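You operate a simulated robot arm through the tools that you are given. There is no shell and no other tool. Be economical: measure what you need, move in short steps, check, and stop when the job is done.

Carry out the task below with a simulated two-armed robot. There is one attempt and no reset: what you move stays moved.

Task
Try the stop button on the empty narrow unit.
Fine: press TEST once, then GO, then the stop button on the narrow control box; draw it out again, then reset. Where these are worked on the way, their far stop is far enough and under half their travel is too little: stop button on the narrow control box.

Only the result counts: the job must be done as asked and must still hold three seconds after the hand-in. Knocking over, shifting, dropping, spilling or breaking anything else fails it.

Robot
Two 7-joint arms with two-finger parallel grippers on one trunk, on a base that drives. Base frame: it is fixed to the floor where the robot stands at the start and does not move with it; the origin is under the middle of the robot, x ahead of it, y to its left, z up. Units: m, degrees, N and s.
The left shoulder is at the start at [0.05, 0.161, 1.198], the right one opposite. With the tool pointing down near the work surface each hand reaches from about 0.1 to 0.64 m from the robot's upright axis, wherever it stands, measured 20 degrees to its own side. Places, roughly: black brake knob [-0.4, 1.1, 1]; black button on the narrow control box [0.5, 0, 0.9]; blue button on the wide control box [-0.3, 1.1, 0.6]; blue knob [-0.4, 1.3, 1]; green button on the wide control box [-0.4, 1.3, 0.8]; green lever on the splice table [-0.1, 1, 1.4]; grey knob [-0.4, 1.3, 0.9]; lever on the narrow control box [0.4, 0, 1.1]; main switch on the wide control box [-0.4, 1.1, 0.9]; narrow film unit [0.3, 0.8, 1]; red button on the wide control box [-0.3, 1.1, 0.8]; selector marked lamp [0.6, 0, 1.2]; selector on the narrow control box [0.4, 0, 0.7]; stop button on the narrow control box [0.4, 0, 1.2]; teal lever on the narrow control box [0.7, 0, 1]; white button on the wide control box [-0.4, 1.3, 0.6]. Payload 3.43 kg a hand.
The tool frame of a hand sits at the grasp point between the pads (the TCP): z along the fingers, y along the line on which they close. The tips reach 0.03 m beyond it. The gripper opens to 0.094 m. The fingers are 0.028 m wide and 0.01 m thick; the gripper's body (0.05 by 0.096 m) begins 0.055 m behind the TCP.
Orientation is told as [roll, pitch, yaw] about the base's x, y, z axes, in that order, counted from this pose: with the fingers straight down and closing along the base's y, the tool's x points along the base's -x, its y along +y and its z along -z.

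Tools
- The arms move only by the tool arm_command. It takes "left_targets", "right_targets" or both (then of equal length, played together; a hand with none holds still); each is one flat list of numbers, 7 for each row, row after row: the turn, a rotation vector about the tool's x, y, z in units of 60 degrees (1.0 is 60 degrees), then the shift along the tool's x, y, z in units of 100 mm (1.0 is 100 mm), then the opening in per cent of the stroke, from 0 (shut) to 100 (fully open). In form: [rx, ry, rz, tx, ty, tz, jaw, rx, ry, rz, tx, ty, tz, jaw, ...]. A call has 1 to 20 rows; each row is the pose to reach, as a shift and turn from the pose commanded when the call began, along the tool's axes at that moment. A call with a number of a shift or a turn outside -1 to 1 is refused whole. Rows are played at 5 a second. More than 0.05 m and 8.6 degrees between two rows, or a gripper value outside its range, and nothing of the call is played. Where a pose cannot be reached the arm comes as near as it can. A force on the tool above 90 N (or 10 N above the force at the start of the call, whichever is more), or a blocked arm, ends the call early, and 0.2 s more pass. Each finger travels about 0.045 m/s and halts on what it meets, pressing with about 32 N; the grip force reading is that of the motor and also rises with nothing between the fingers. The clock runs only during rows and for 0.2 s after the last one: add rows that repeat a pose to give the fingers time. The reply holds the time, the measured pose of the TCP, the force on the tool along the base axes, the opening and the grip force, in the units named above and with some noise, with the torque about the TCP (base axes, N m) and any sound that the robot's microphone picked up.
- Cameras (640 x 400 px; columns grow to the right, rows downward): "scene" is now at [0.1303, -0.0106, 1.3562]; the picture's right is [-0.07, -1.00, 0.00], its down [-0.38, 0.03, -0.92] and it looks along [0.92, -0.07, -0.38] (base axes); focal length 214 px, centre (320, 200). "left" rides on the left gripper at [0.076, -0.014, -0.103] in its tool frame; the picture's right is [0.18, 0.98, 0.00], its down [-0.75, 0.14, -0.64] and it looks along [-0.63, 0.12, 0.77] (tool axes); focal length 243 px, centre (320, 200). "right" rides on the right gripper at [0.076, 0.014, -0.102] in its tool frame; the picture's right is [-0.18, 0.98, 0.00], its down [-0.75, -0.14, -0.64] and it looks along [-0.63, -0.12, 0.77] (tool axes); focal length 243 px, centre (320, 200). There is no depth. A picture from a camera that has moved, and an enlarged one, comes with that camera's place and axes in the base frame and with its lens. The place of the scene camera against the robot may be out by one fixed shift of up to 0.018 m in any direction.
- grab_frame(camera): a new picture of that camera. No time passes.
- raise_lower(by): slides the trunk up (or, below 0, down) by that many m; the arms and the scene camera ride with it, the base frame stays. It gives what a move gives, with no picture.
- roll_base(legs): drives the robot by 1 to 6 legs, each [ahead, left, turn to the left] in m, m and degrees, along the robot's own axes; the way and the turn of a leg run together, so that a leg with both is an arc; at most 1.5 m and 180 degrees a leg. The arms and the cameras ride along, it lands a little off, and it stops where it bumps. It gives what a move gives.
- pan_tilt(pan, tilt): turns the head with the scene camera to pan (to the left, within 80 degrees either way) and tilt (down, from -29 to 69), counted from straight ahead of the robot. It gives what a move gives.
- zoom(camera, box): a new picture of the part [left, top, right, bottom] of that camera's present view, enlarged. No time passes.
- hand_in(): hands the job in; it is judged then, once.

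Work in short steps. Places have to be worked out from the pictures, the camera data and where the tool is seen: move nearer, look again, correct. Check each grasp and each placing, and mend what went wrong. You have 120 turns and 100 pictures in all, those below and enlarged ones among them. Open the grippers and draw the arms clear of the work before you hand the job in, unless the task says otherwise; then end with one line.

The tools are called after ">>>" as a command line: name --argument value ..., lists and objects as JSON in quotes. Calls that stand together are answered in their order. arm_command: Moves the arms, as the interface text tells. Its arguments: {"type":"object","properties":{"left_targets":{"type":"array"},"right_targets":{"type":"array"}},"required":[]} The other tools are called the same way: raise_lower (by) slides the trunk up or down; roll_base (legs) drives the base; pan_tilt (pan, tilt) turns the head that bears the scene camera; grab_frame (camera) takes a picture; zoom (camera, box) takes an enlarged picture of a part of a camera's view; hand_in () hands the job in.

At the start:

```text
time_s: 0.0
left_position: [0.3357, 0.0839, 1.3344]
left_orientation: [0.0, -0.1, 0.0]
left_force: [-0.1, -0.7, -0.2]
left_torque: [-0.06, -0.02, -0.03]
left_opening: 0.0942
left_grasp_force: 0.2
right_position: [0.4067, -0.1834, 1.0008]
right_orientation: [0.0, 0.0, -0.1]
right_force: [0.8, -0.4, 0.4]
right_torque: [0.01, 0.02, 0.01]
right_opening: 0.0939
right_grasp_force: 0.1
trunk travel left (down, up): [-0.225, 0.042]
robot x, y, heading: [-0.0021, -0.0022, 0.0]
head pan, tilt: [-4.1, 22.5]
```

scene: 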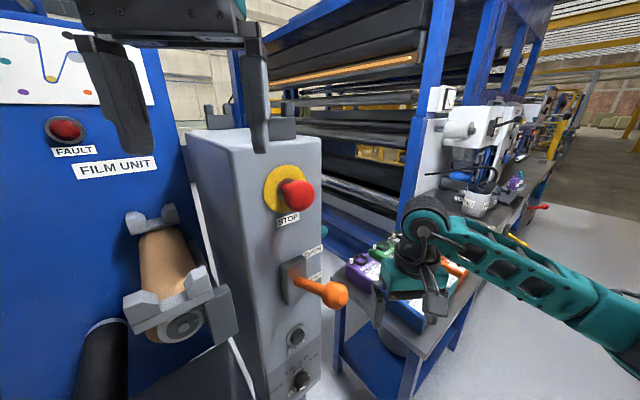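
right: 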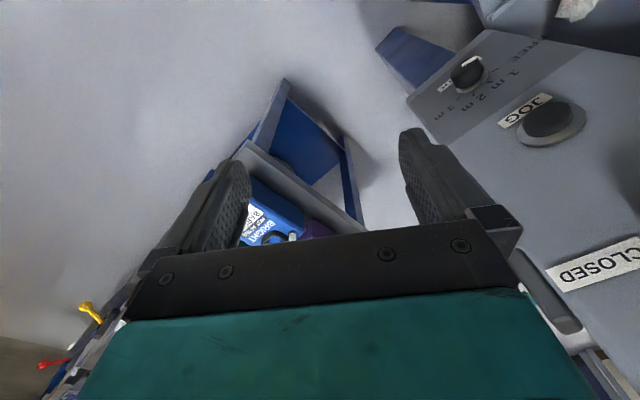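
left: 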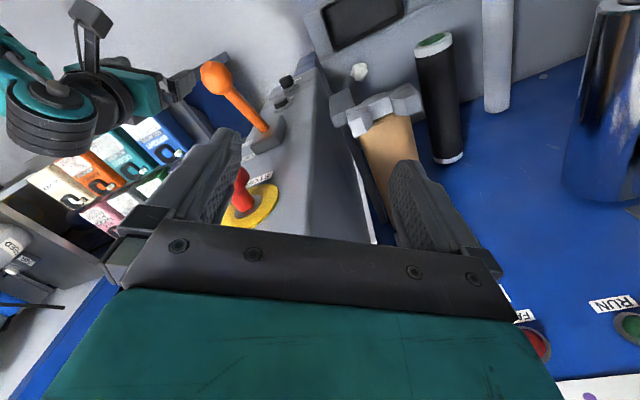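

The start pictures show the narrow box with STOP, an orange lever and JOG. I look around for TEST, GO and reset labels.

>>> pan_tilt --pan 50 --tilt 15

>>> grab_frame --camera "scene"

>>> pan_tilt --pan 0 --tilt 55

>>> grab_frame --camera "scene"

```text
time_s: 1.2
left_position: [0.3366, 0.0855, 1.3352]
left_orientation: [0.0, 0.0, 0.0]
left_force: [-0.3, 0.1, 0.3]
left_torque: [0.02, 0.0, 0.02]
left_opening: 0.0941
left_grasp_force: 0.2
right_position: [0.4074, -0.1823, 0.9998]
right_orientation: [0.0, 0.0, 0.0]
right_force: [0.1, -1.1, 0.4]
right_torque: [-0.01, 0.04, -0.01]
right_opening: 0.094
right_grasp_force: 0.1
trunk travel left (down, up): [-0.225, 0.042]
robot x, y, heading: [0.0008, -0.0003, 0.1]
head pan, tilt: [50.0, 15.0]
```

```text
96 pictures are left
camera scene: at [0.0979, 0.0676, 1.3684], right [0.77, -0.64, 0.0], down [-0.17, -0.2, -0.97], along [0.62, 0.74, -0.26], focal length 214 px, centre (320, 200)
```

scene: 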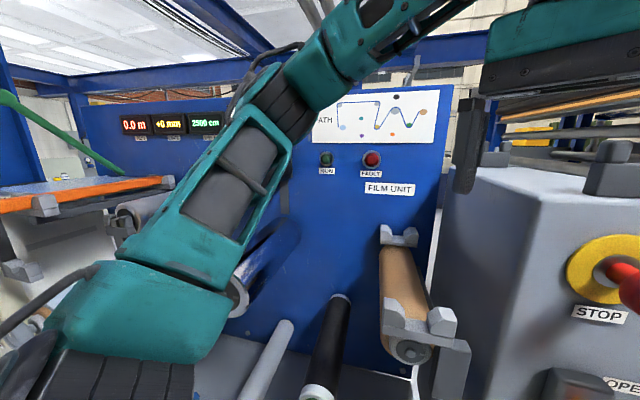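

```text
time_s: 2.4
left_position: [0.3392, 0.0854, 1.3317]
left_orientation: [0.3, 0.0, 0.7]
left_force: [42.8, -18.8, -21.1]
left_torque: [2.33, 2.54, 2.4]
left_opening: 0.0938
left_grasp_force: 0.0
right_position: [0.4085, -0.183, 1.0003]
right_orientation: [0.1, 0.0, -0.1]
right_force: [-0.7, -0.1, 0.8]
right_torque: [0.03, -0.01, 0.02]
right_opening: 0.094
right_grasp_force: 0.1
trunk travel left (down, up): [-0.225, 0.042]
robot x, y, heading: [0.0028, 0.0032, -0.0]
head pan, tilt: [0.0, 55.0]
```

```text
95 pictures are left
camera scene: at [0.1201, 0.0055, 1.3243], right [0.11, -0.99, 0.0], down [-0.68, -0.08, -0.73], along [0.73, 0.08, -0.68], focal length 214 px, centre (320, 200)
```

scene: 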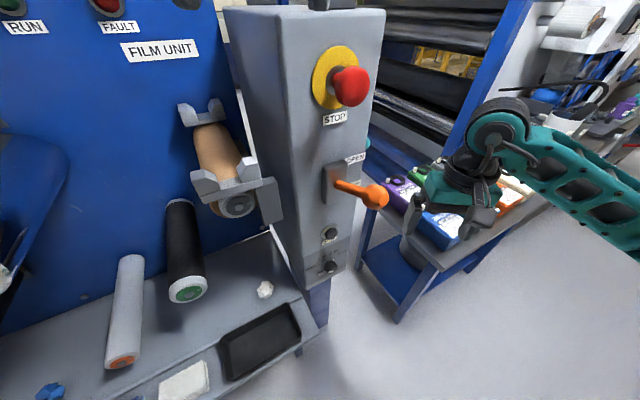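

The left hand reads a 47 N force after the head turn; perhaps the head touched the left arm. I turn the head back a bit and read again.

>>> pan_tilt --pan -4 --tilt 40

>>> grab_frame --camera "left"

>>> grab_frame --camera "scene"

```text
time_s: 3.2
left_position: [0.335, 0.0865, 1.3359]
left_orientation: [0.1, 0.1, -0.3]
left_force: [0.7, -0.3, -0.6]
left_torque: [-0.01, 0.01, 0.01]
left_opening: 0.0941
left_grasp_force: 0.0
right_position: [0.4066, -0.1833, 0.9995]
right_orientation: [0.0, -0.1, -0.1]
right_force: [-0.1, -0.7, -0.8]
right_torque: [0.01, 0.0, 0.02]
right_opening: 0.0941
right_grasp_force: 0.0
trunk travel left (down, up): [-0.225, 0.042]
robot x, y, heading: [0.0017, 0.0026, 0.3]
head pan, tilt: [-4.0, 40.0]
```

```text
94 pictures are left
camera left: at [0.2608, 0.0721, 1.4385], right [-0.18, 0.98, 0.0], down [0.75, 0.14, 0.64], along [0.63, 0.12, -0.77], focal length 243 px, centre (320, 200)
```

left: 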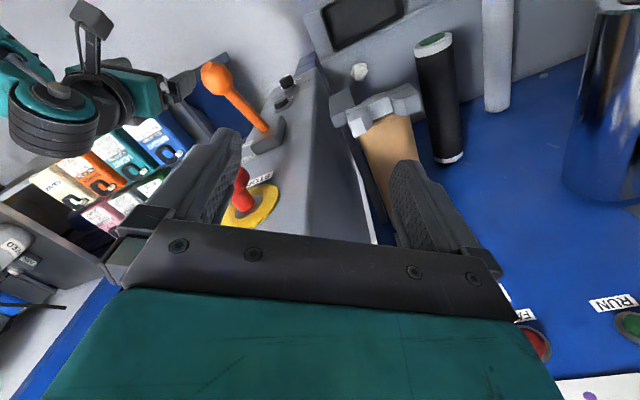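

```text
93 pictures are left
camera scene: at [0.1228, -0.0097, 1.3288], right [-0.07, -1.0, 0.0], down [-0.64, 0.04, -0.77], along [0.76, -0.05, -0.64], focal length 214 px, centre (320, 200)
```

scene: 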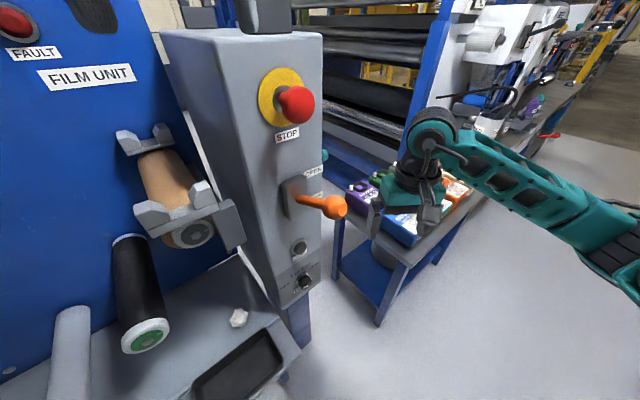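

Contact gone, no shift. I look far left at the wide control box.

>>> pan_tilt --pan 75 --tilt 15

>>> grab_frame --camera "scene"

```text
time_s: 4.7
left_position: [0.3371, 0.0848, 1.3346]
left_orientation: [-0.1, 0.0, -0.1]
left_force: [-0.5, -0.1, 0.0]
left_torque: [0.01, 0.0, -0.01]
left_opening: 0.094
left_grasp_force: 0.0
right_position: [0.4069, -0.1834, 0.9996]
right_orientation: [-0.1, 0.0, -0.1]
right_force: [-0.4, -0.2, -0.1]
right_torque: [0.01, 0.01, 0.02]
right_opening: 0.0943
right_grasp_force: 0.0
trunk travel left (down, up): [-0.225, 0.042]
robot x, y, heading: [-0.0027, -0.0021, -0.3]
head pan, tilt: [75.0, 15.0]
```

```text
92 pictures are left
camera scene: at [0.0621, 0.0863, 1.3684], right [0.97, -0.26, 0.0], down [-0.07, -0.25, -0.97], along [0.25, 0.93, -0.26], focal length 214 px, centre (320, 200)
```

scene: 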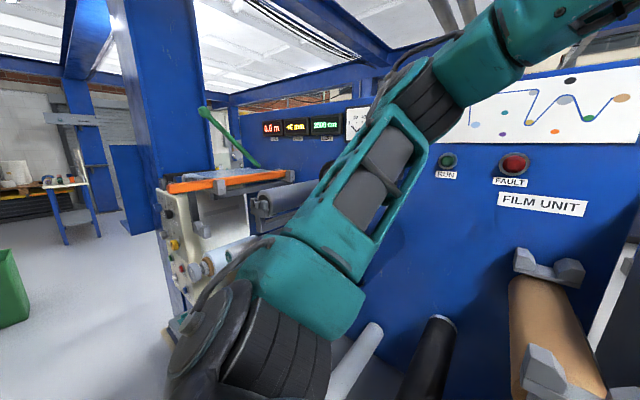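

The wide control box is visible edge-on, facing -x. I back off 0.45 m and turn left 90° to view it and the floor.

>>> roll_base --legs '[[-0.45, 0, 0], [0, 0, 90]]'

>>> pan_tilt --pan 10 --tilt 25

>>> grab_frame --camera "scene"

```text
time_s: 11.3
left_position: [-0.5361, 0.3329, 1.3345]
left_orientation: [0.1, 0.0, 91.1]
left_force: [-0.2, -0.5, 0.2]
left_torque: [0.03, -0.02, -0.01]
left_opening: 0.0939
left_grasp_force: 0.0
right_position: [-0.2698, 0.4114, 0.9996]
right_orientation: [0.1, 0.0, 91.1]
right_force: [0.0, -0.4, -0.7]
right_torque: [0.01, 0.01, 0.02]
right_opening: 0.0937
right_grasp_force: 0.0
trunk travel left (down, up): [-0.225, 0.042]
robot x, y, heading: [-0.448, -0.0039, 91.0]
head pan, tilt: [75.0, 15.0]
```

```text
time_s: 12.6
left_position: [-0.5367, 0.3336, 1.3352]
left_orientation: [0.0, 0.0, 91.1]
left_force: [0.4, 0.3, -0.2]
left_torque: [0.02, 0.0, -0.02]
left_opening: 0.094
left_grasp_force: 0.1
right_position: [-0.2697, 0.4107, 1.001]
right_orientation: [0.0, 0.1, 91.1]
right_force: [0.2, -0.6, -0.2]
right_torque: [0.01, 0.01, 0.0]
right_opening: 0.0941
right_grasp_force: 0.0
trunk travel left (down, up): [-0.225, 0.042]
robot x, y, heading: [-0.4426, 0.002, 91.2]
head pan, tilt: [10.0, 25.0]
```

```text
91 pictures are left
camera scene: at [-0.4658, 0.1261, 1.3522], right [0.98, 0.19, 0.0], down [0.08, -0.41, -0.91], along [-0.18, 0.89, -0.42], focal length 214 px, centre (320, 200)
```

scene: 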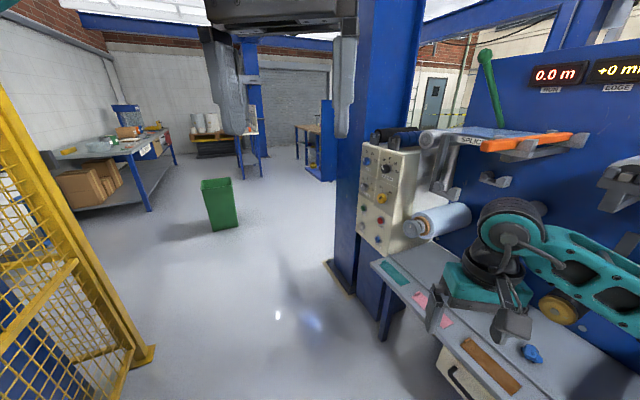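

The wide box faces -x; the fence stands at about x = -1.6. I zoom in on the box.

>>> zoom --camera "scene" --box '[340, 130, 440, 260]'

```text
3.08 times, centred on (390, 195) of scene
camera zoom: at [-0.4658, 0.1261, 1.3522], right [0.98, 0.19, 0.0], down [0.08, -0.41, -0.91], along [-0.18, 0.89, -0.42], focal length 660 px, centre (105, 215)
```

zoom: 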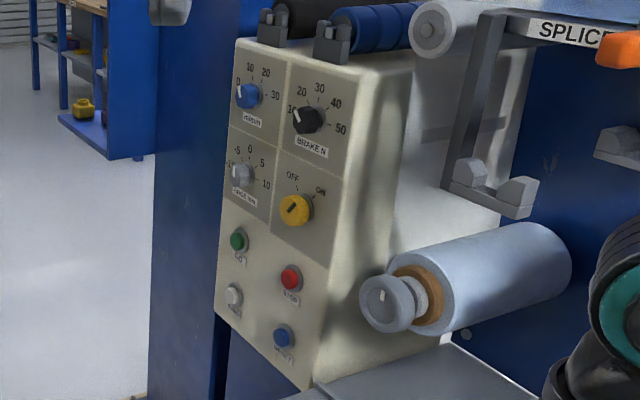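

Labels are small; I drive round to stand in front of the wide box at about (-1.0, 1.15), keeping clear of the fence, then turn to face it.

>>> roll_base --legs '[[0, 0.57, 0], [1.1, 0, 0], [0, 0, -80]]'

>>> pan_tilt --pan -8 --tilt 35

>>> grab_frame --camera "scene"

```text
time_s: 16.3
left_position: [-0.8441, 0.3707, 1.3358]
left_orientation: [-0.1, -0.2, 91.1]
left_force: [0.2, -0.2, 0.0]
left_torque: [0.0, -0.03, -0.01]
left_opening: 0.0937
left_grasp_force: 0.1
right_position: [-0.5772, 0.4486, 1.0004]
right_orientation: [0.1, 0.0, 91.1]
right_force: [1.3, -0.2, 0.2]
right_torque: [-0.01, 0.0, 0.01]
right_opening: 0.0936
right_grasp_force: 0.1
trunk travel left (down, up): [-0.225, 0.042]
robot x, y, heading: [-0.7528, 0.0418, 90.9]
head pan, tilt: [10.0, 25.0]
stopped in leg 1: the robot was blocked; the commanded pose is now the measured one
```

```text
time_s: 17.1
left_position: [-0.8432, 0.3709, 1.3362]
left_orientation: [-0.1, -0.1, 91.3]
left_force: [-0.4, 0.1, 0.0]
left_torque: [-0.02, -0.02, -0.01]
left_opening: 0.0937
left_grasp_force: 0.0
right_position: [-0.578, 0.4478, 1.0002]
right_orientation: [0.0, 0.0, 91.2]
right_force: [-0.9, 0.2, -0.4]
right_torque: [-0.02, 0.02, 0.0]
right_opening: 0.094
right_grasp_force: 0.0
trunk travel left (down, up): [-0.225, 0.042]
robot x, y, heading: [-0.7491, 0.0351, 91.0]
head pan, tilt: [-8.0, 35.0]
```

```text
89 pictures are left
camera scene: at [-0.7437, 0.1603, 1.3364], right [0.99, -0.12, 0.0], down [-0.07, -0.57, -0.82], along [0.1, 0.81, -0.57], focal length 214 px, centre (320, 200)
```

scene: 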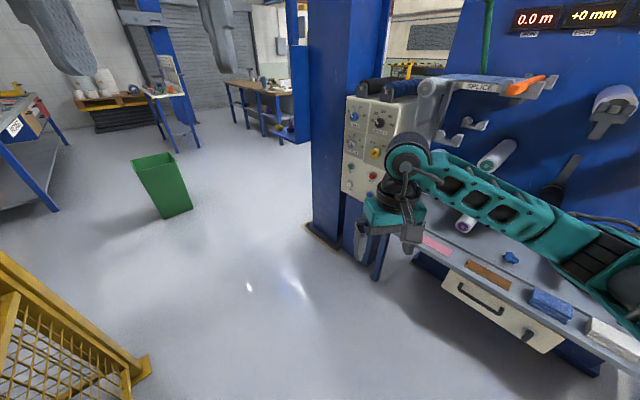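

The robot was blocked at x = -0.75. I look to the left to see what stands there.

>>> pan_tilt --pan 75 --tilt 45

>>> grab_frame --camera "scene"

```text
time_s: 18.6
left_position: [-0.8431, 0.37, 1.3361]
left_orientation: [-0.2, -0.2, 91.2]
left_force: [0.6, -0.1, -0.3]
left_torque: [0.0, 0.0, 0.01]
left_opening: 0.094
left_grasp_force: 0.1
right_position: [-0.577, 0.448, 0.9989]
right_orientation: [0.0, 0.1, 91.3]
right_force: [-0.3, 0.4, 0.2]
right_torque: [0.02, -0.01, 0.04]
right_opening: 0.0939
right_grasp_force: 0.0
trunk travel left (down, up): [-0.225, 0.042]
robot x, y, heading: [-0.7488, 0.0372, 91.4]
head pan, tilt: [75.0, 45.0]
```

```text
88 pictures are left
camera scene: at [-0.8329, 0.0922, 1.3216], right [0.24, 0.97, 0.0], down [0.69, -0.17, -0.71], along [-0.69, 0.17, -0.71], focal length 214 px, centre (320, 200)
```

scene: 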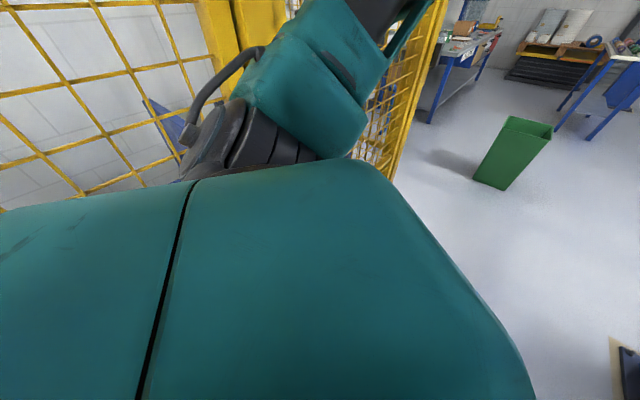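

The left elbow met the fence post. I shift off it, go ahead and then diagonally left past the fence end, then turn to face +x.

>>> roll_base --legs '[[0, -0.04, 0], [0.36, 0, 0], [0.4, 0.27, 0]]'

>>> pan_tilt --pan -35 --tilt 35

>>> grab_frame --camera "scene"

```text
time_s: 24.2
left_position: [-1.0891, 1.1138, 1.3353]
left_orientation: [-0.1, -0.1, 91.0]
left_force: [0.1, -0.2, 0.7]
left_torque: [-0.01, -0.01, 0.03]
left_opening: 0.0938
left_grasp_force: 0.1
right_position: [-0.8231, 1.1886, 1.0008]
right_orientation: [0.0, -0.1, 91.1]
right_force: [-0.3, -0.7, 0.3]
right_torque: [-0.03, -0.01, 0.02]
right_opening: 0.0941
right_grasp_force: 0.2
trunk travel left (down, up): [-0.225, 0.042]
robot x, y, heading: [-0.9969, 0.7757, 91.2]
head pan, tilt: [75.0, 45.0]
```

```text
time_s: 26.1
left_position: [-1.0899, 1.1137, 1.3353]
left_orientation: [0.0, -0.1, 91.2]
left_force: [-0.3, 0.3, 1.2]
left_torque: [0.01, 0.02, 0.0]
left_opening: 0.0939
left_grasp_force: 0.1
right_position: [-0.8244, 1.1895, 0.9998]
right_orientation: [0.0, 0.0, 91.0]
right_force: [0.2, 0.4, -0.3]
right_torque: [0.01, -0.01, -0.02]
right_opening: 0.0938
right_grasp_force: 0.1
trunk travel left (down, up): [-0.225, 0.042]
robot x, y, heading: [-0.9952, 0.7789, 90.7]
head pan, tilt: [-35.0, 35.0]
```

```text
87 pictures are left
camera scene: at [-0.952, 0.8876, 1.3364], right [0.83, -0.56, 0.0], down [-0.32, -0.48, -0.82], along [0.46, 0.68, -0.57], focal length 214 px, centre (320, 200)
```

scene: 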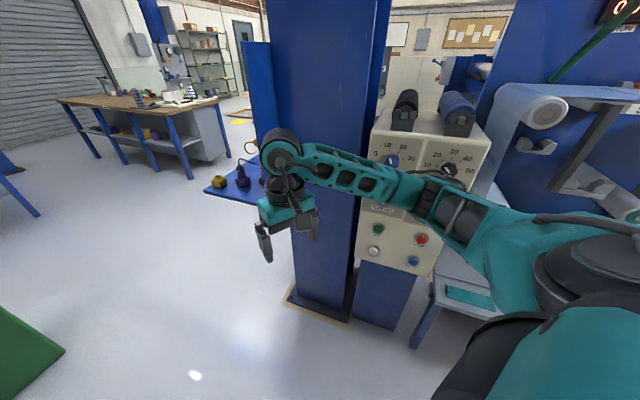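

Box is close and clear. I turn to face it.

>>> roll_base --legs '[[0, 0, -65]]'

>>> pan_tilt --pan 10 --tilt 35

>>> grab_frame --camera "scene"

```text
time_s: 29.4
left_position: [-0.7258, 0.9932, 1.3361]
left_orientation: [0.0, -0.1, 24.2]
left_force: [-1.3, -0.1, -0.2]
left_torque: [0.0, 0.01, -0.02]
left_opening: 0.094
left_grasp_force: 0.0
right_position: [-0.5508, 0.7795, 1.0004]
right_orientation: [-0.1, 0.0, 24.2]
right_force: [0.6, 0.0, 0.8]
right_torque: [-0.02, -0.02, -0.02]
right_opening: 0.094
right_grasp_force: 0.1
trunk travel left (down, up): [-0.225, 0.042]
robot x, y, heading: [-0.9981, 0.7765, 24.2]
head pan, tilt: [-35.0, 35.0]
```

```text
time_s: 30.5
left_position: [-0.7273, 0.9935, 1.3358]
left_orientation: [-0.1, -0.1, 24.2]
left_force: [-0.6, -0.5, 0.6]
left_torque: [0.01, 0.01, 0.0]
left_opening: 0.0939
left_grasp_force: 0.1
right_position: [-0.5515, 0.7787, 0.9997]
right_orientation: [0.0, 0.0, 24.2]
right_force: [0.4, -0.6, -0.3]
right_torque: [-0.01, -0.02, -0.04]
right_opening: 0.0939
right_grasp_force: 0.0
trunk travel left (down, up): [-0.225, 0.042]
robot x, y, heading: [-1.0003, 0.7743, 24.0]
head pan, tilt: [10.0, 35.0]
```

```text
86 pictures are left
camera scene: at [-0.891, 0.8403, 1.3364], right [0.56, -0.83, 0.0], down [-0.47, -0.32, -0.82], along [0.68, 0.46, -0.57], focal length 214 px, centre (320, 200)
```

scene: 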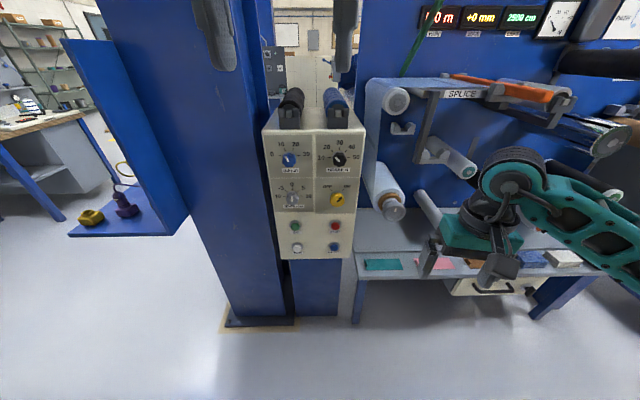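

>>> zoom --camera "scene" --box '[260, 130, 366, 260]'

```text
3.08 times, centred on (313, 195) of scene
camera zoom: at [-0.891, 0.8403, 1.3364], right [0.56, -0.83, 0.0], down [-0.47, -0.32, -0.82], along [0.68, 0.46, -0.57], focal length 660 px, centre (342, 215)
```

zoom: 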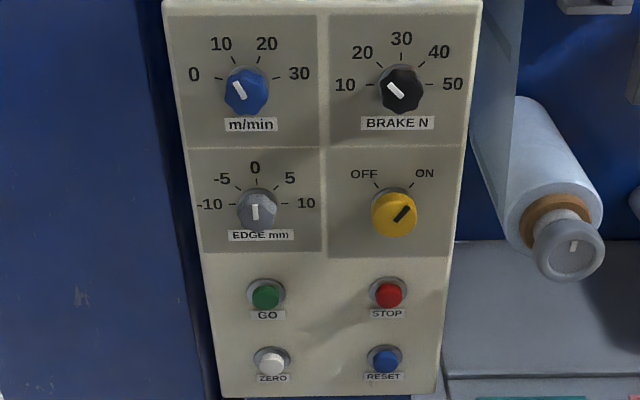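

GO is green, RESET blue, ZERO white, main switch ON. TEST isn't here; I scan the rest of the unit from here.

>>> pan_tilt --pan -20 --tilt 15

>>> grab_frame --camera "scene"

>>> zoom --camera "scene" --box '[300, 60, 560, 220]'

```text
time_s: 31.4
left_position: [-0.7267, 0.9935, 1.3363]
left_orientation: [-0.1, -0.2, 24.2]
left_force: [0.1, 0.2, -0.7]
left_torque: [0.01, 0.0, -0.01]
left_opening: 0.0942
left_grasp_force: 0.0
right_position: [-0.5516, 0.7785, 1.0005]
right_orientation: [0.1, 0.0, 24.2]
right_force: [0.3, 0.0, -0.7]
right_torque: [-0.01, -0.02, 0.04]
right_opening: 0.0941
right_grasp_force: 0.1
trunk travel left (down, up): [-0.225, 0.042]
robot x, y, heading: [-0.9971, 0.7775, 24.2]
head pan, tilt: [-20.0, 15.0]
```

```text
84 pictures are left
camera scene: at [-0.8707, 0.7978, 1.3683], right [0.07, -1.0, 0.0], down [-0.26, -0.02, -0.97], along [0.96, 0.07, -0.26], focal length 214 px, centre (320, 200)
```

scene: 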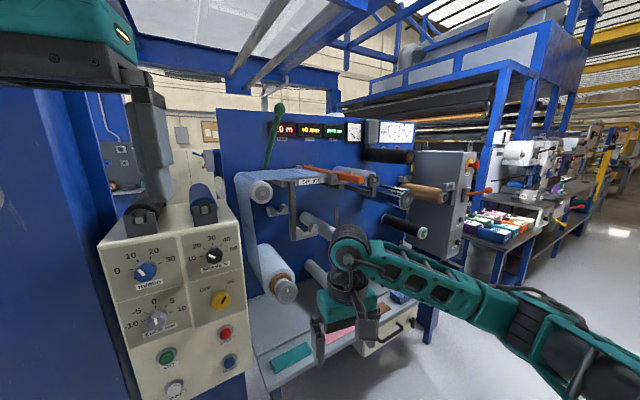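

```text
2.46 times, centred on (430, 140) of scene
camera zoom: at [-0.8707, 0.7978, 1.3683], right [0.07, -1.0, 0.0], down [-0.26, -0.02, -0.97], along [0.96, 0.07, -0.26], focal length 528 px, centre (49, 348)
```

zoom: 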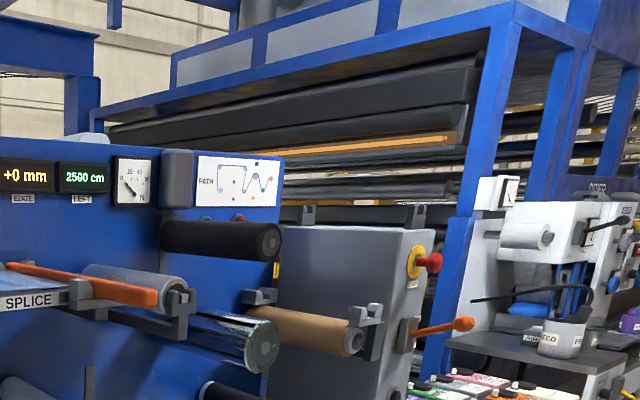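

The narrow box has another face hidden behind its STOP face (teal lever, lamp selector). I drive back toward the narrow box, further right, to look for TEST there.

>>> roll_base --legs '[[0, 0, -24], [0.12, -0.4, 0], [0.3, -0.4, 0]]'

>>> pan_tilt --pan -35 --tilt 25

>>> grab_frame --camera "scene"

```text
time_s: 40.5
left_position: [-0.2351, 0.0553, 1.336]
left_orientation: [0.0, -0.1, 0.2]
left_force: [-0.7, 1.1, -0.1]
left_torque: [0.03, 0.0, -0.03]
left_opening: 0.0939
left_grasp_force: 0.0
right_position: [-0.1632, -0.2127, 1.0013]
right_orientation: [0.0, 0.0, 0.1]
right_force: [-0.1, 0.2, -0.6]
right_torque: [-0.03, 0.01, 0.04]
right_opening: 0.0935
right_grasp_force: 0.0
trunk travel left (down, up): [-0.225, 0.042]
robot x, y, heading: [-0.575, -0.031, 0.2]
head pan, tilt: [-20.0, 15.0]
```

```text
time_s: 41.3
left_position: [-0.2366, 0.0567, 1.3357]
left_orientation: [-0.1, -0.1, 0.2]
left_force: [-0.2, -1.1, -0.3]
left_torque: [0.03, 0.01, 0.06]
left_opening: 0.094
left_grasp_force: 0.2
right_position: [-0.1629, -0.2126, 0.9998]
right_orientation: [0.1, 0.0, 0.2]
right_force: [-0.1, 1.2, -0.3]
right_torque: [0.02, 0.03, -0.02]
right_opening: 0.0942
right_grasp_force: 0.0
trunk travel left (down, up): [-0.225, 0.042]
robot x, y, heading: [-0.5726, -0.0313, 0.1]
head pan, tilt: [-35.0, 25.0]
```

```text
82 pictures are left
camera scene: at [-0.4576, -0.087, 1.3522], right [-0.57, -0.82, 0.0], down [-0.35, 0.24, -0.91], along [0.74, -0.52, -0.42], focal length 214 px, centre (320, 200)
```

scene: 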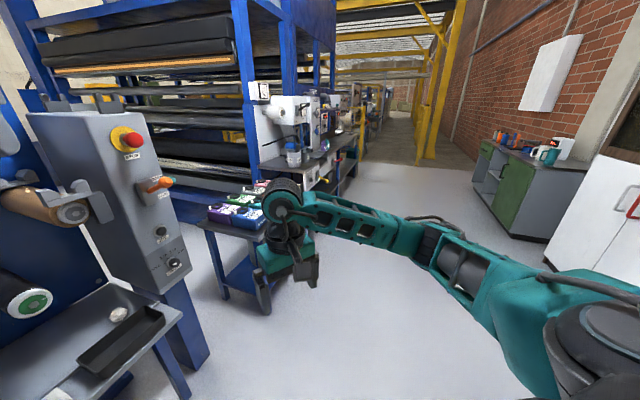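

Floor to the right is free; a tray table stands at about (0.6+, -0.4). I drive to about (0.05, -0.8) and look at the hidden side.

>>> roll_base --legs '[[0.2, -0.6, 0], [0.42, -0.15, 0], [0, 0, 40]]'

>>> pan_tilt --pan 10 --tilt 25

>>> grab_frame --camera "scene"

```text
time_s: 45.2
left_position: [-0.096, -0.3192, 1.3361]
left_orientation: [-0.1, -0.1, -1.4]
left_force: [-0.2, 0.4, -0.1]
left_torque: [0.01, -0.02, -0.01]
left_opening: 0.0939
left_grasp_force: 0.1
right_position: [-0.0317, -0.5858, 1.0004]
right_orientation: [0.2, -0.1, -1.3]
right_force: [-0.2, 0.1, 0.3]
right_torque: [0.02, 0.0, -0.01]
right_opening: 0.094
right_grasp_force: 0.2
trunk travel left (down, up): [-0.225, 0.042]
robot x, y, heading: [-0.4353, -0.3943, -1.5]
head pan, tilt: [-35.0, 25.0]
stopped in leg 1: the robot was blocked; the commanded pose is now the measured one
```

```text
time_s: 46.4
left_position: [-0.0962, -0.3182, 1.3359]
left_orientation: [-0.1, -0.1, -1.4]
left_force: [-0.2, 0.0, -0.1]
left_torque: [-0.01, 0.03, -0.03]
left_opening: 0.0943
left_grasp_force: 0.2
right_position: [-0.031, -0.5889, 0.9996]
right_orientation: [0.2, -0.1, -1.3]
right_force: [0.8, -0.2, 0.6]
right_torque: [0.02, 0.01, 0.01]
right_opening: 0.0941
right_grasp_force: 0.0
trunk travel left (down, up): [-0.225, 0.042]
robot x, y, heading: [-0.4329, -0.3912, -1.5]
head pan, tilt: [10.0, 25.0]
```

```text
81 pictures are left
camera scene: at [-0.3053, -0.3873, 1.3521], right [0.15, -0.99, 0.0], down [-0.42, -0.06, -0.91], along [0.9, 0.14, -0.42], focal length 214 px, centre (320, 200)
```

scene: 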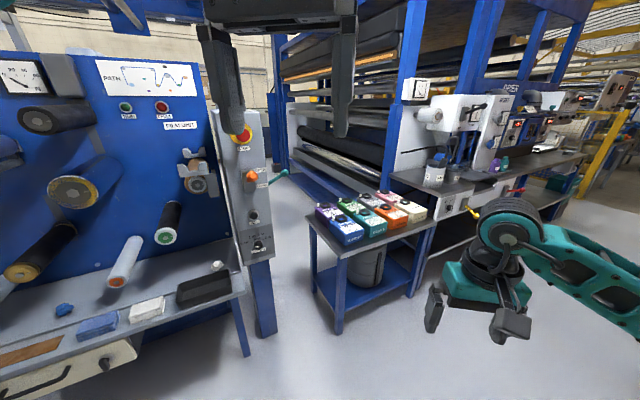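

Blocked on the right; I look there, and zoom on the narrow box.

>>> zoom --camera "scene" --box '[200, 90, 310, 270]'

>>> pan_tilt --pan -75 --tilt 35

>>> grab_frame --camera "scene"

```text
2.22 times, centred on (255, 180) of scene
camera zoom: at [-0.3053, -0.3873, 1.3521], right [0.15, -0.99, 0.0], down [-0.42, -0.06, -0.91], along [0.9, 0.14, -0.42], focal length 477 px, centre (464, 244)
```

zoom: 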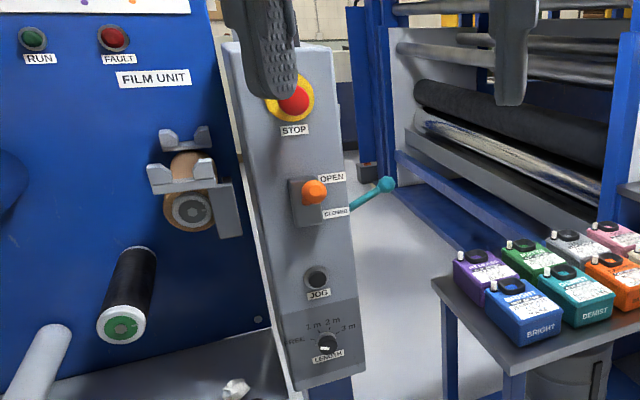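

```text
time_s: 48.0
left_position: [-0.0961, -0.3186, 1.3356]
left_orientation: [-0.1, -0.1, -1.3]
left_force: [-0.2, 0.2, -0.6]
left_torque: [0.03, 0.0, -0.01]
left_opening: 0.094
left_grasp_force: 0.0
right_position: [-0.0313, -0.5876, 1.0001]
right_orientation: [0.1, -0.2, -1.2]
right_force: [-0.3, -0.3, 0.5]
right_torque: [0.0, -0.02, 0.04]
right_opening: 0.0941
right_grasp_force: 0.0
trunk travel left (down, up): [-0.225, 0.042]
robot x, y, heading: [-0.4368, -0.3936, -1.2]
head pan, tilt: [-75.0, 35.0]
```

```text
79 pictures are left
camera scene: at [-0.3756, -0.4866, 1.3364], right [-0.97, -0.24, 0.0], down [-0.14, 0.56, -0.82], along [0.19, -0.8, -0.57], focal length 214 px, centre (320, 200)
```

scene: 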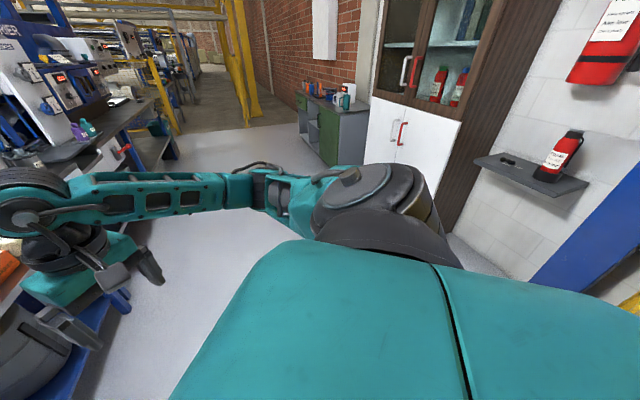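

A cabinet stands at right. I go ahead 0.4 m along y ≈ -0.37, then look left at the hidden side.

>>> roll_base --legs '[[0, 0.03, 0], [0.42, 0, 0]]'

>>> pan_tilt --pan 10 --tilt 25

>>> grab_frame --camera "scene"

```text
time_s: 51.1
left_position: [0.3264, -0.2986, 1.336]
left_orientation: [-0.1, -0.1, -1.4]
left_force: [-0.2, -0.1, -0.1]
left_torque: [-0.03, 0.03, -0.02]
left_opening: 0.0937
left_grasp_force: 0.2
right_position: [0.3925, -0.5686, 1.0003]
right_orientation: [0.0, 0.0, -1.4]
right_force: [0.3, 0.0, 0.8]
right_torque: [0.0, 0.0, 0.03]
right_opening: 0.0938
right_grasp_force: 0.0
trunk travel left (down, up): [-0.225, 0.042]
robot x, y, heading: [-0.0087, -0.3746, -1.4]
head pan, tilt: [-75.0, 35.0]
```

```text
time_s: 52.7
left_position: [0.3267, -0.2985, 1.3364]
left_orientation: [-0.2, -0.1, -1.4]
left_force: [0.2, -0.2, -0.4]
left_torque: [0.02, -0.04, 0.0]
left_opening: 0.0938
left_grasp_force: 0.2
right_position: [0.3904, -0.5681, 1.0003]
right_orientation: [0.0, -0.1, -1.4]
right_force: [0.6, 0.0, 0.5]
right_torque: [0.0, 0.02, 0.02]
right_opening: 0.0939
right_grasp_force: 0.2
trunk travel left (down, up): [-0.225, 0.042]
robot x, y, heading: [-0.0126, -0.3762, -1.4]
head pan, tilt: [10.0, 25.0]
```

```text
78 pictures are left
camera scene: at [0.1175, -0.3673, 1.3521], right [0.15, -0.99, 0.0], down [-0.42, -0.06, -0.91], along [0.9, 0.14, -0.42], focal length 214 px, centre (320, 200)
```

scene: 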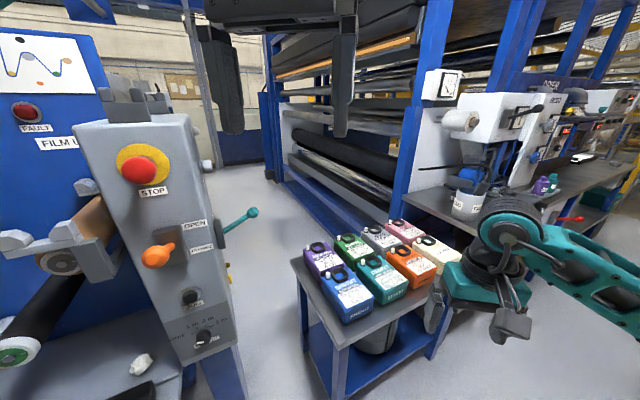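

The hidden face is edge-on from here, with the lamp knob and teal lever on it. I move ahead-right a bit more and look again.

>>> roll_base --legs '[[0.15, -0.25, 0]]'

>>> pan_tilt --pan 35 --tilt 25

>>> grab_frame --camera "scene"

```text
time_s: 55.5
left_position: [0.4702, -0.5534, 1.336]
left_orientation: [-0.2, -0.1, -1.4]
left_force: [-0.3, -1.3, 0.0]
left_torque: [0.03, 0.0, 0.02]
left_opening: 0.0939
left_grasp_force: 0.0
right_position: [0.536, -0.8227, 1.0005]
right_orientation: [0.1, -0.1, -1.3]
right_force: [0.2, 0.5, 0.0]
right_torque: [0.01, 0.01, 0.01]
right_opening: 0.0941
right_grasp_force: 0.1
trunk travel left (down, up): [-0.225, 0.042]
robot x, y, heading: [0.1324, -0.6309, -1.5]
head pan, tilt: [10.0, 25.0]
```

```text
time_s: 56.4
left_position: [0.471, -0.5531, 1.3357]
left_orientation: [-0.1, 0.0, -1.4]
left_force: [-1.6, 0.5, 0.3]
left_torque: [0.01, 0.0, -0.04]
left_opening: 0.0941
left_grasp_force: 0.1
right_position: [0.5367, -0.824, 1.001]
right_orientation: [0.1, -0.2, -1.2]
right_force: [-0.4, -0.4, -0.1]
right_torque: [-0.02, -0.03, -0.01]
right_opening: 0.0941
right_grasp_force: 0.1
trunk travel left (down, up): [-0.225, 0.042]
robot x, y, heading: [0.1323, -0.6292, -1.2]
head pan, tilt: [35.0, 25.0]
```

```text
77 pictures are left
camera scene: at [0.2476, -0.5846, 1.3521], right [0.55, -0.83, 0.0], down [-0.35, -0.23, -0.91], along [0.76, 0.5, -0.42], focal length 214 px, centre (320, 200)
```

scene: 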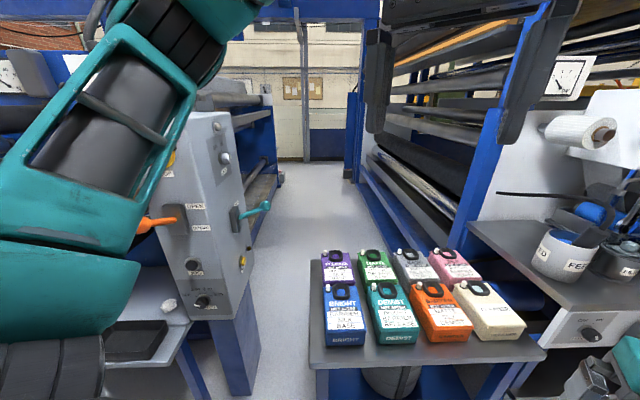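

>>> zoom --camera "scene" --box '[170, 100, 290, 320]'

```text
1.82 times, centred on (230, 210) of scene
camera zoom: at [0.2476, -0.5846, 1.3521], right [0.55, -0.83, 0.0], down [-0.35, -0.23, -0.91], along [0.76, 0.5, -0.42], focal length 390 px, centre (484, 182)
```

zoom: 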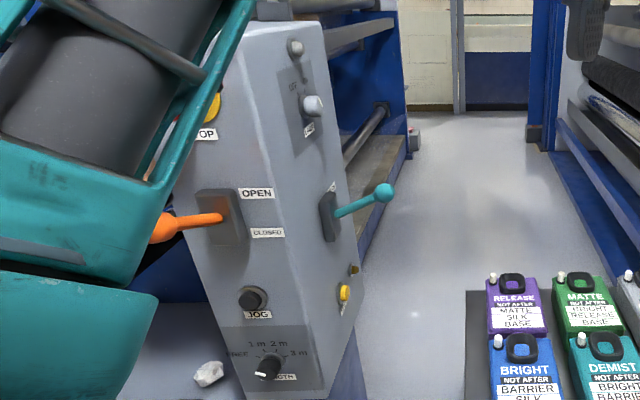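

>>> zoom --camera "scene" --box '[220, 230, 260, 280]'

>>> zoom --camera "scene" --box '[205, 110, 245, 160]'

```text
8.00 times, centred on (240, 255) of scene
camera zoom: at [0.2476, -0.5846, 1.3521], right [0.55, -0.83, 0.0], down [-0.35, -0.23, -0.91], along [0.76, 0.5, -0.42], focal length 1716 px, centre (960, -240)
```

zoom: 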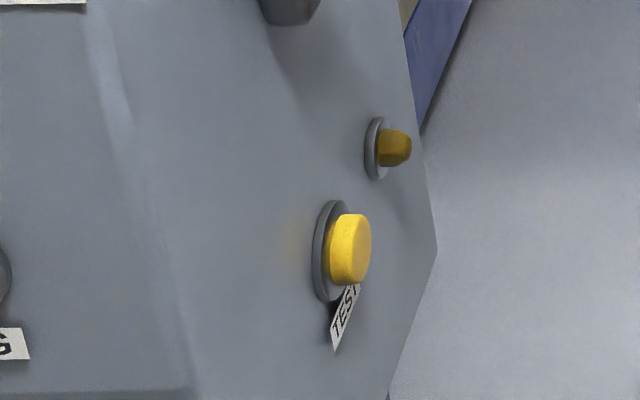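

```text
8.00 times, centred on (225, 135) of scene
camera zoom: at [0.2476, -0.5846, 1.3521], right [0.55, -0.83, 0.0], down [-0.35, -0.23, -0.91], along [0.76, 0.5, -0.42], focal length 1716 px, centre (1080, 720)
```

zoom: 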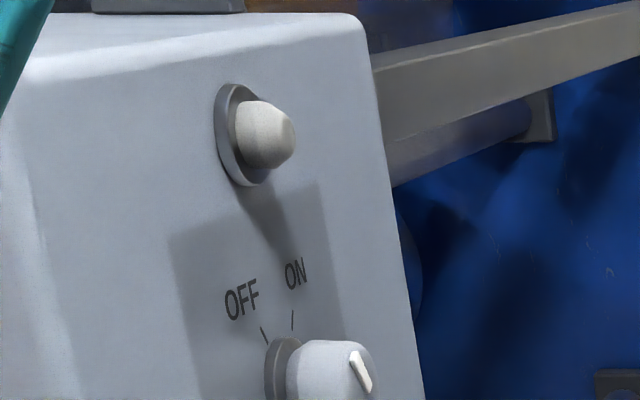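

The yellow TEST button is on the hidden face, at roughly (0.62, 0.0, 0.8), facing about -50° in plan. I turn the robot 45° left, so that the right arm can reach it over the table corner, and look again.

>>> roll_base --legs '[[0, 0, 45]]'

>>> pan_tilt --pan 5 --tilt 30

>>> grab_frame --camera "scene"

>>> grab_frame --camera "right"

```text
time_s: 58.9
left_position: [0.3164, -0.3379, 1.3369]
left_orientation: [-0.1, -0.1, 43.5]
left_force: [-0.1, -0.6, 0.1]
left_torque: [-0.01, -0.01, 0.03]
left_opening: 0.0942
left_grasp_force: 0.0
right_position: [0.5549, -0.4831, 0.9995]
right_orientation: [0.1, -0.1, 43.6]
right_force: [0.1, -0.2, 0.0]
right_torque: [0.0, -0.02, -0.02]
right_opening: 0.094
right_grasp_force: 0.1
trunk travel left (down, up): [-0.225, 0.042]
robot x, y, heading: [0.1321, -0.6305, 43.5]
head pan, tilt: [35.0, 25.0]
```

```text
time_s: 59.8
left_position: [0.3177, -0.337, 1.3363]
left_orientation: [-0.1, 0.0, 43.5]
left_force: [-0.2, 0.2, -0.4]
left_torque: [0.02, -0.01, -0.01]
left_opening: 0.0942
left_grasp_force: 0.0
right_position: [0.553, -0.482, 1.0001]
right_orientation: [0.1, -0.1, 43.6]
right_force: [0.0, 0.2, 0.5]
right_torque: [0.02, 0.03, 0.02]
right_opening: 0.0939
right_grasp_force: 0.1
trunk travel left (down, up): [-0.225, 0.042]
robot x, y, heading: [0.1327, -0.6328, 43.9]
head pan, tilt: [5.0, 30.0]
```

```text
73 pictures are left
camera scene: at [0.2196, -0.5392, 1.3442], right [0.75, -0.66, 0.0], down [-0.33, -0.37, -0.87], along [0.57, 0.65, -0.5], focal length 214 px, centre (320, 200)
```

scene: 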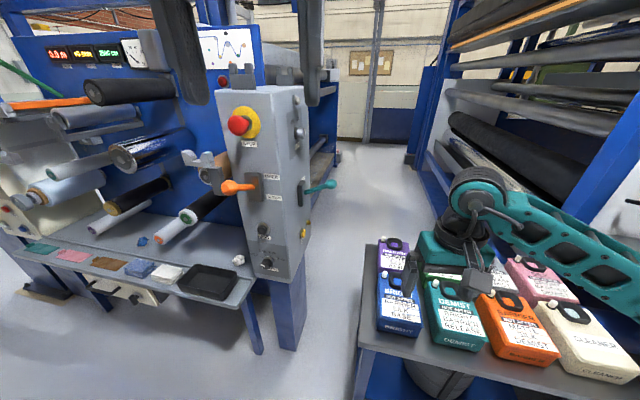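

```text
72 pictures are left
camera right: at [0.4875, -0.5253, 1.102], right [-0.54, 0.84, 0.0], down [0.64, 0.42, 0.64], along [0.54, 0.35, -0.77], focal length 243 px, centre (320, 200)
```

right: 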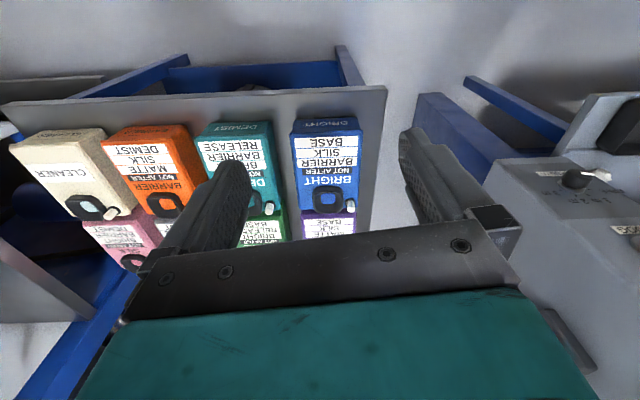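

>>> zoom --camera "scene" --box '[210, 80, 350, 290]'

```text
1.90 times, centred on (280, 185) of scene
camera zoom: at [0.2196, -0.5392, 1.3442], right [0.75, -0.66, 0.0], down [-0.33, -0.37, -0.87], along [0.57, 0.65, -0.5], focal length 408 px, centre (396, 229)
```

zoom: 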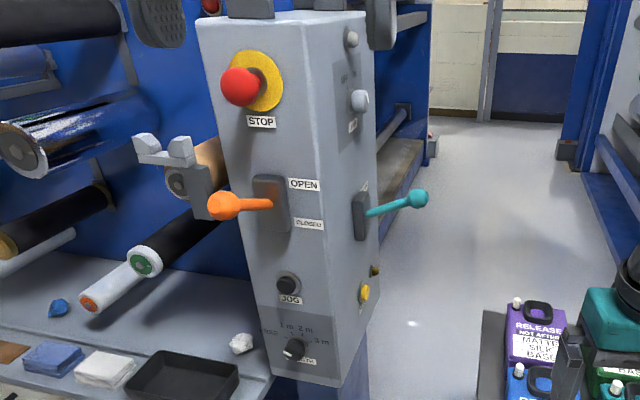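

Triangulating: TEST ≈ (0.62, 0.01, 0.79), its face normal ≈ -60° in plan; STOP face normal ≈ -150°; table corner ≈ (0.53, -0.36) at z 0.66. Before driving nearer I tuck the left hand back and down so it clears the box.

>>> arm_command --left_targets '[0, 0, 0, 0.25, 0.25, 0.25, 100, 0, 0, 0, 0.5, 0.5, 0.5, 100, 0, 0, 0, 0.75, 0.75, 0.75, 100, 0, 0, 0, 1, 1, 1, 50, 0, 0, 0, 1, 1, 1, 0]'

>>> arm_command --left_targets '[0, 0, 0, 0.05, 0.15, 0.25, 0, 0, 0, 0, 0.1, 0.3, 0.5, 0, 0, 0, 0, 0.15, 0.45, 0.75, 0, 0, 0, 0, 0.2, 0.6, 1, 0]'

```text
time_s: 61.0
left_position: [0.1765, -0.3337, 1.2377]
left_orientation: [-0.1, -0.1, 43.5]
left_force: [0.4, -0.1, 0.0]
left_torque: [0.0, 0.02, 0.02]
left_opening: 0.0429
left_grasp_force: 0.0
right_position: [0.5545, -0.4817, 1.0006]
right_orientation: [0.2, -0.1, 43.5]
right_force: [0.0, 0.6, -0.2]
right_torque: [0.01, 0.01, 0.02]
right_opening: 0.0941
right_grasp_force: 0.0
trunk travel left (down, up): [-0.225, 0.042]
robot x, y, heading: [0.1325, -0.6291, 43.6]
head pan, tilt: [5.0, 30.0]
```

```text
time_s: 62.0
left_position: [0.1266, -0.2972, 1.1444]
left_orientation: [-0.1, -0.1, 43.6]
left_force: [-0.2, -0.7, 0.1]
left_torque: [-0.01, 0.0, 0.0]
left_opening: 0.0001
left_grasp_force: 31.9
left hand out of reach, approached as far as the arm can: row 4
right_position: [0.5545, -0.4816, 1.0003]
right_orientation: [0.0, 0.0, 43.5]
right_force: [-0.4, -0.7, -0.2]
right_torque: [-0.01, 0.03, 0.03]
right_opening: 0.0937
right_grasp_force: 0.0
trunk travel left (down, up): [-0.225, 0.042]
robot x, y, heading: [0.1354, -0.6328, 43.5]
head pan, tilt: [5.0, 30.0]
```

Now I drive closer by about 0.19 ahead and 0.1 left.

>>> roll_base --legs '[[0.18, 0.1, 0]]'

>>> grab_frame --camera "scene"

```text
time_s: 63.6
left_position: [0.1829, -0.101, 1.1437]
left_orientation: [-0.1, -0.1, 43.8]
left_force: [0.3, 0.1, 0.1]
left_torque: [-0.07, 0.0, -0.01]
left_opening: 0.0003
left_grasp_force: 31.9
right_position: [0.611, -0.2846, 1.0007]
right_orientation: [0.1, 0.1, 43.9]
right_force: [-0.5, 0.0, -0.3]
right_torque: [-0.01, -0.01, -0.03]
right_opening: 0.094
right_grasp_force: 0.0
trunk travel left (down, up): [-0.225, 0.042]
robot x, y, heading: [0.1904, -0.4341, 44.1]
head pan, tilt: [5.0, 30.0]
```

```text
70 pictures are left
camera scene: at [0.2774, -0.3441, 1.3441], right [0.75, -0.66, 0.0], down [-0.33, -0.38, -0.87], along [0.57, 0.65, -0.5], focal length 214 px, centre (320, 200)
```

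scene: 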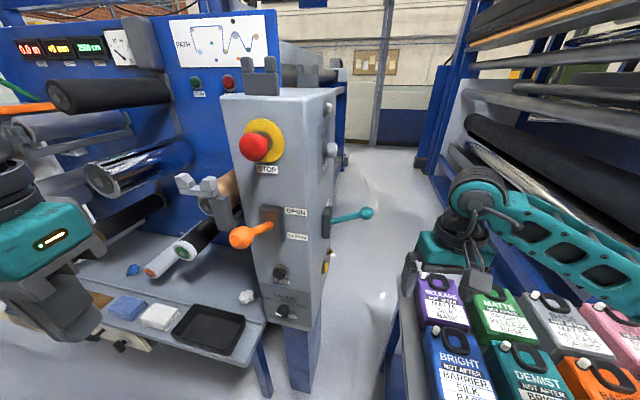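

Right hand is at (0.61,-0.285,1.0). I swing it to point at azimuth ≈109°, 35° downward, closed, staging about 0.2 m off TEST.

>>> arm_command --right_targets '[-0.0432, -0.0678, -0.0829, -0.079, -0.001, 0.083, 80, -0.0863, -0.1355, -0.1658, -0.158, -0.002, 0.167, 60, -0.1295, -0.2033, -0.2488, -0.237, -0.003, 0.25, 40, -0.1727, -0.271, -0.3317, -0.316, -0.003, 0.333, 20, -0.2158, -0.3388, -0.4146, -0.395, -0.004, 0.417, 0, -0.259, -0.4065, -0.4975, -0.474, -0.005, 0.5, 0, -0.3022, -0.4743, -0.5804, -0.553, -0.006, 0.583, 0, -0.3453, -0.542, -0.6633, -0.632, -0.007, 0.667, 0, -0.3885, -0.6098, -0.7463, -0.711, -0.008, 0.75, 0, -0.4317, -0.6775, -0.8292, -0.79, -0.008, 0.833, 0, -0.4748, -0.7453, -0.9121, -0.869, -0.009, 0.917, 0, -0.518, -0.813, -0.995, -0.948, -0.01, 1.0, 0]'

>>> grab_frame --camera "scene"

>>> grab_frame --camera "right"

```text
time_s: 66.4
left_position: [0.1838, -0.102, 1.1464]
left_orientation: [-0.2, -0.1, 43.8]
left_force: [-0.4, 0.9, 0.2]
left_torque: [-0.02, -0.03, -0.03]
left_opening: 0.0
left_grasp_force: 31.8
right_position: [0.6794, -0.1867, 0.9356]
right_orientation: [-4.3, -59.6, 112.5]
right_force: [-0.3, 0.2, -1.2]
right_torque: [0.01, -0.03, 0.01]
right_opening: 0.0
right_grasp_force: 31.7
right hand out of reach, approached as far as the arm can: row 8, 9, 10, 11
trunk travel left (down, up): [-0.225, 0.042]
robot x, y, heading: [0.1906, -0.434, 43.8]
head pan, tilt: [5.0, 30.0]
stopped in row 12 (right hand): the arm was blocked; the commanded pose is now the measured one
```

```text
69 pictures are left
camera scene: at [0.2776, -0.3441, 1.3442], right [0.75, -0.66, 0.0], down [-0.33, -0.38, -0.87], along [0.57, 0.65, -0.5], focal length 214 px, centre (320, 200)
```

scene: 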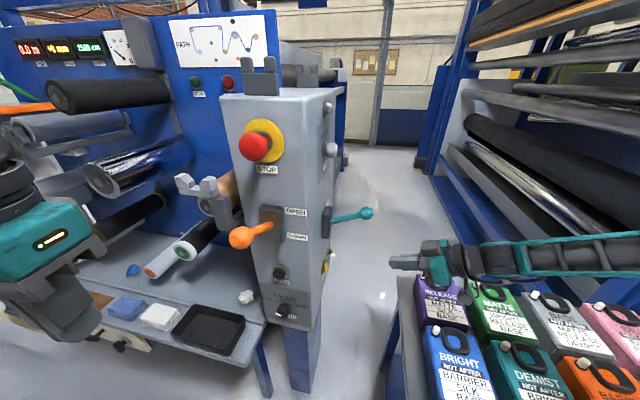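

```text
68 pictures are left
camera right: at [0.7057, -0.3126, 0.9193], right [-0.97, -0.23, 0.12], down [0.15, -0.13, 0.98], along [-0.21, 0.96, 0.16], focal length 243 px, centre (320, 200)
```

right: 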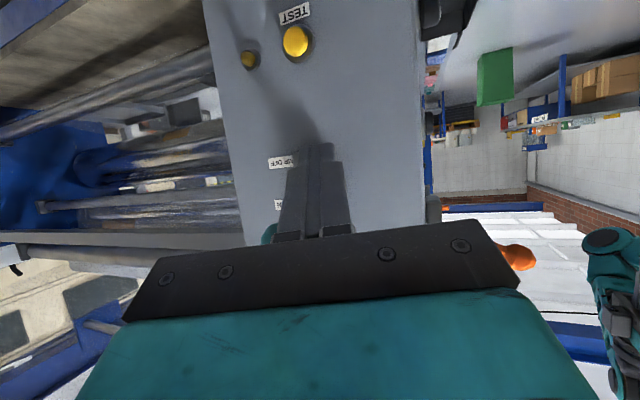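

The hand camera shows TEST clearly at about (0.638, 0.03, 0.77). The arm is near a limit, so I first advance horizontally ~0.1 m toward the face, then lower.

>>> arm_command --right_targets '[0, 0, 0, -0.055, -0.066, 0.246, 0, 0, 0, 0, -0.11, -0.132, 0.493, 0, 0, 0, 0, -0.165, -0.198, 0.74, 0, 0, 0, 0, -0.22, -0.264, 0.986, 0]'

>>> grab_frame --camera "right"

```text
time_s: 67.4
left_position: [0.1831, -0.1019, 1.1454]
left_orientation: [-0.1, -0.1, 43.9]
left_force: [-0.1, 0.0, 0.3]
left_torque: [0.04, 0.0, 0.01]
left_opening: 0.0
left_grasp_force: 32.0
right_position: [0.6754, -0.0888, 0.9034]
right_orientation: [-4.2, -59.4, 112.3]
right_force: [-0.1, 0.2, -0.3]
right_torque: [0.02, 0.0, 0.02]
right_opening: 0.0
right_grasp_force: 32.3
trunk travel left (down, up): [-0.225, 0.042]
robot x, y, heading: [0.1924, -0.4332, 43.9]
head pan, tilt: [5.0, 30.0]
```

```text
67 pictures are left
camera right: at [0.7005, -0.2141, 0.8876], right [-0.97, -0.23, 0.12], down [0.15, -0.13, 0.98], along [-0.21, 0.97, 0.16], focal length 243 px, centre (320, 200)
```

right: 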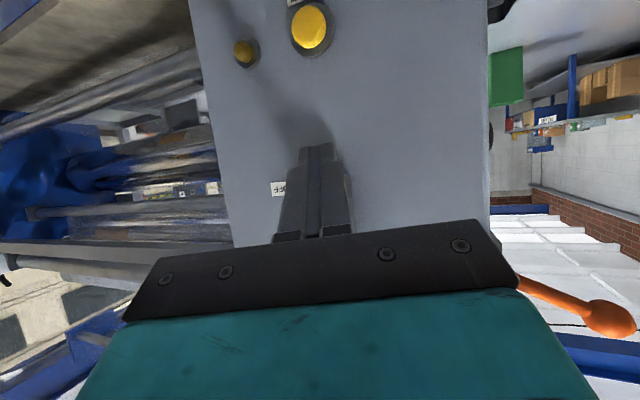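

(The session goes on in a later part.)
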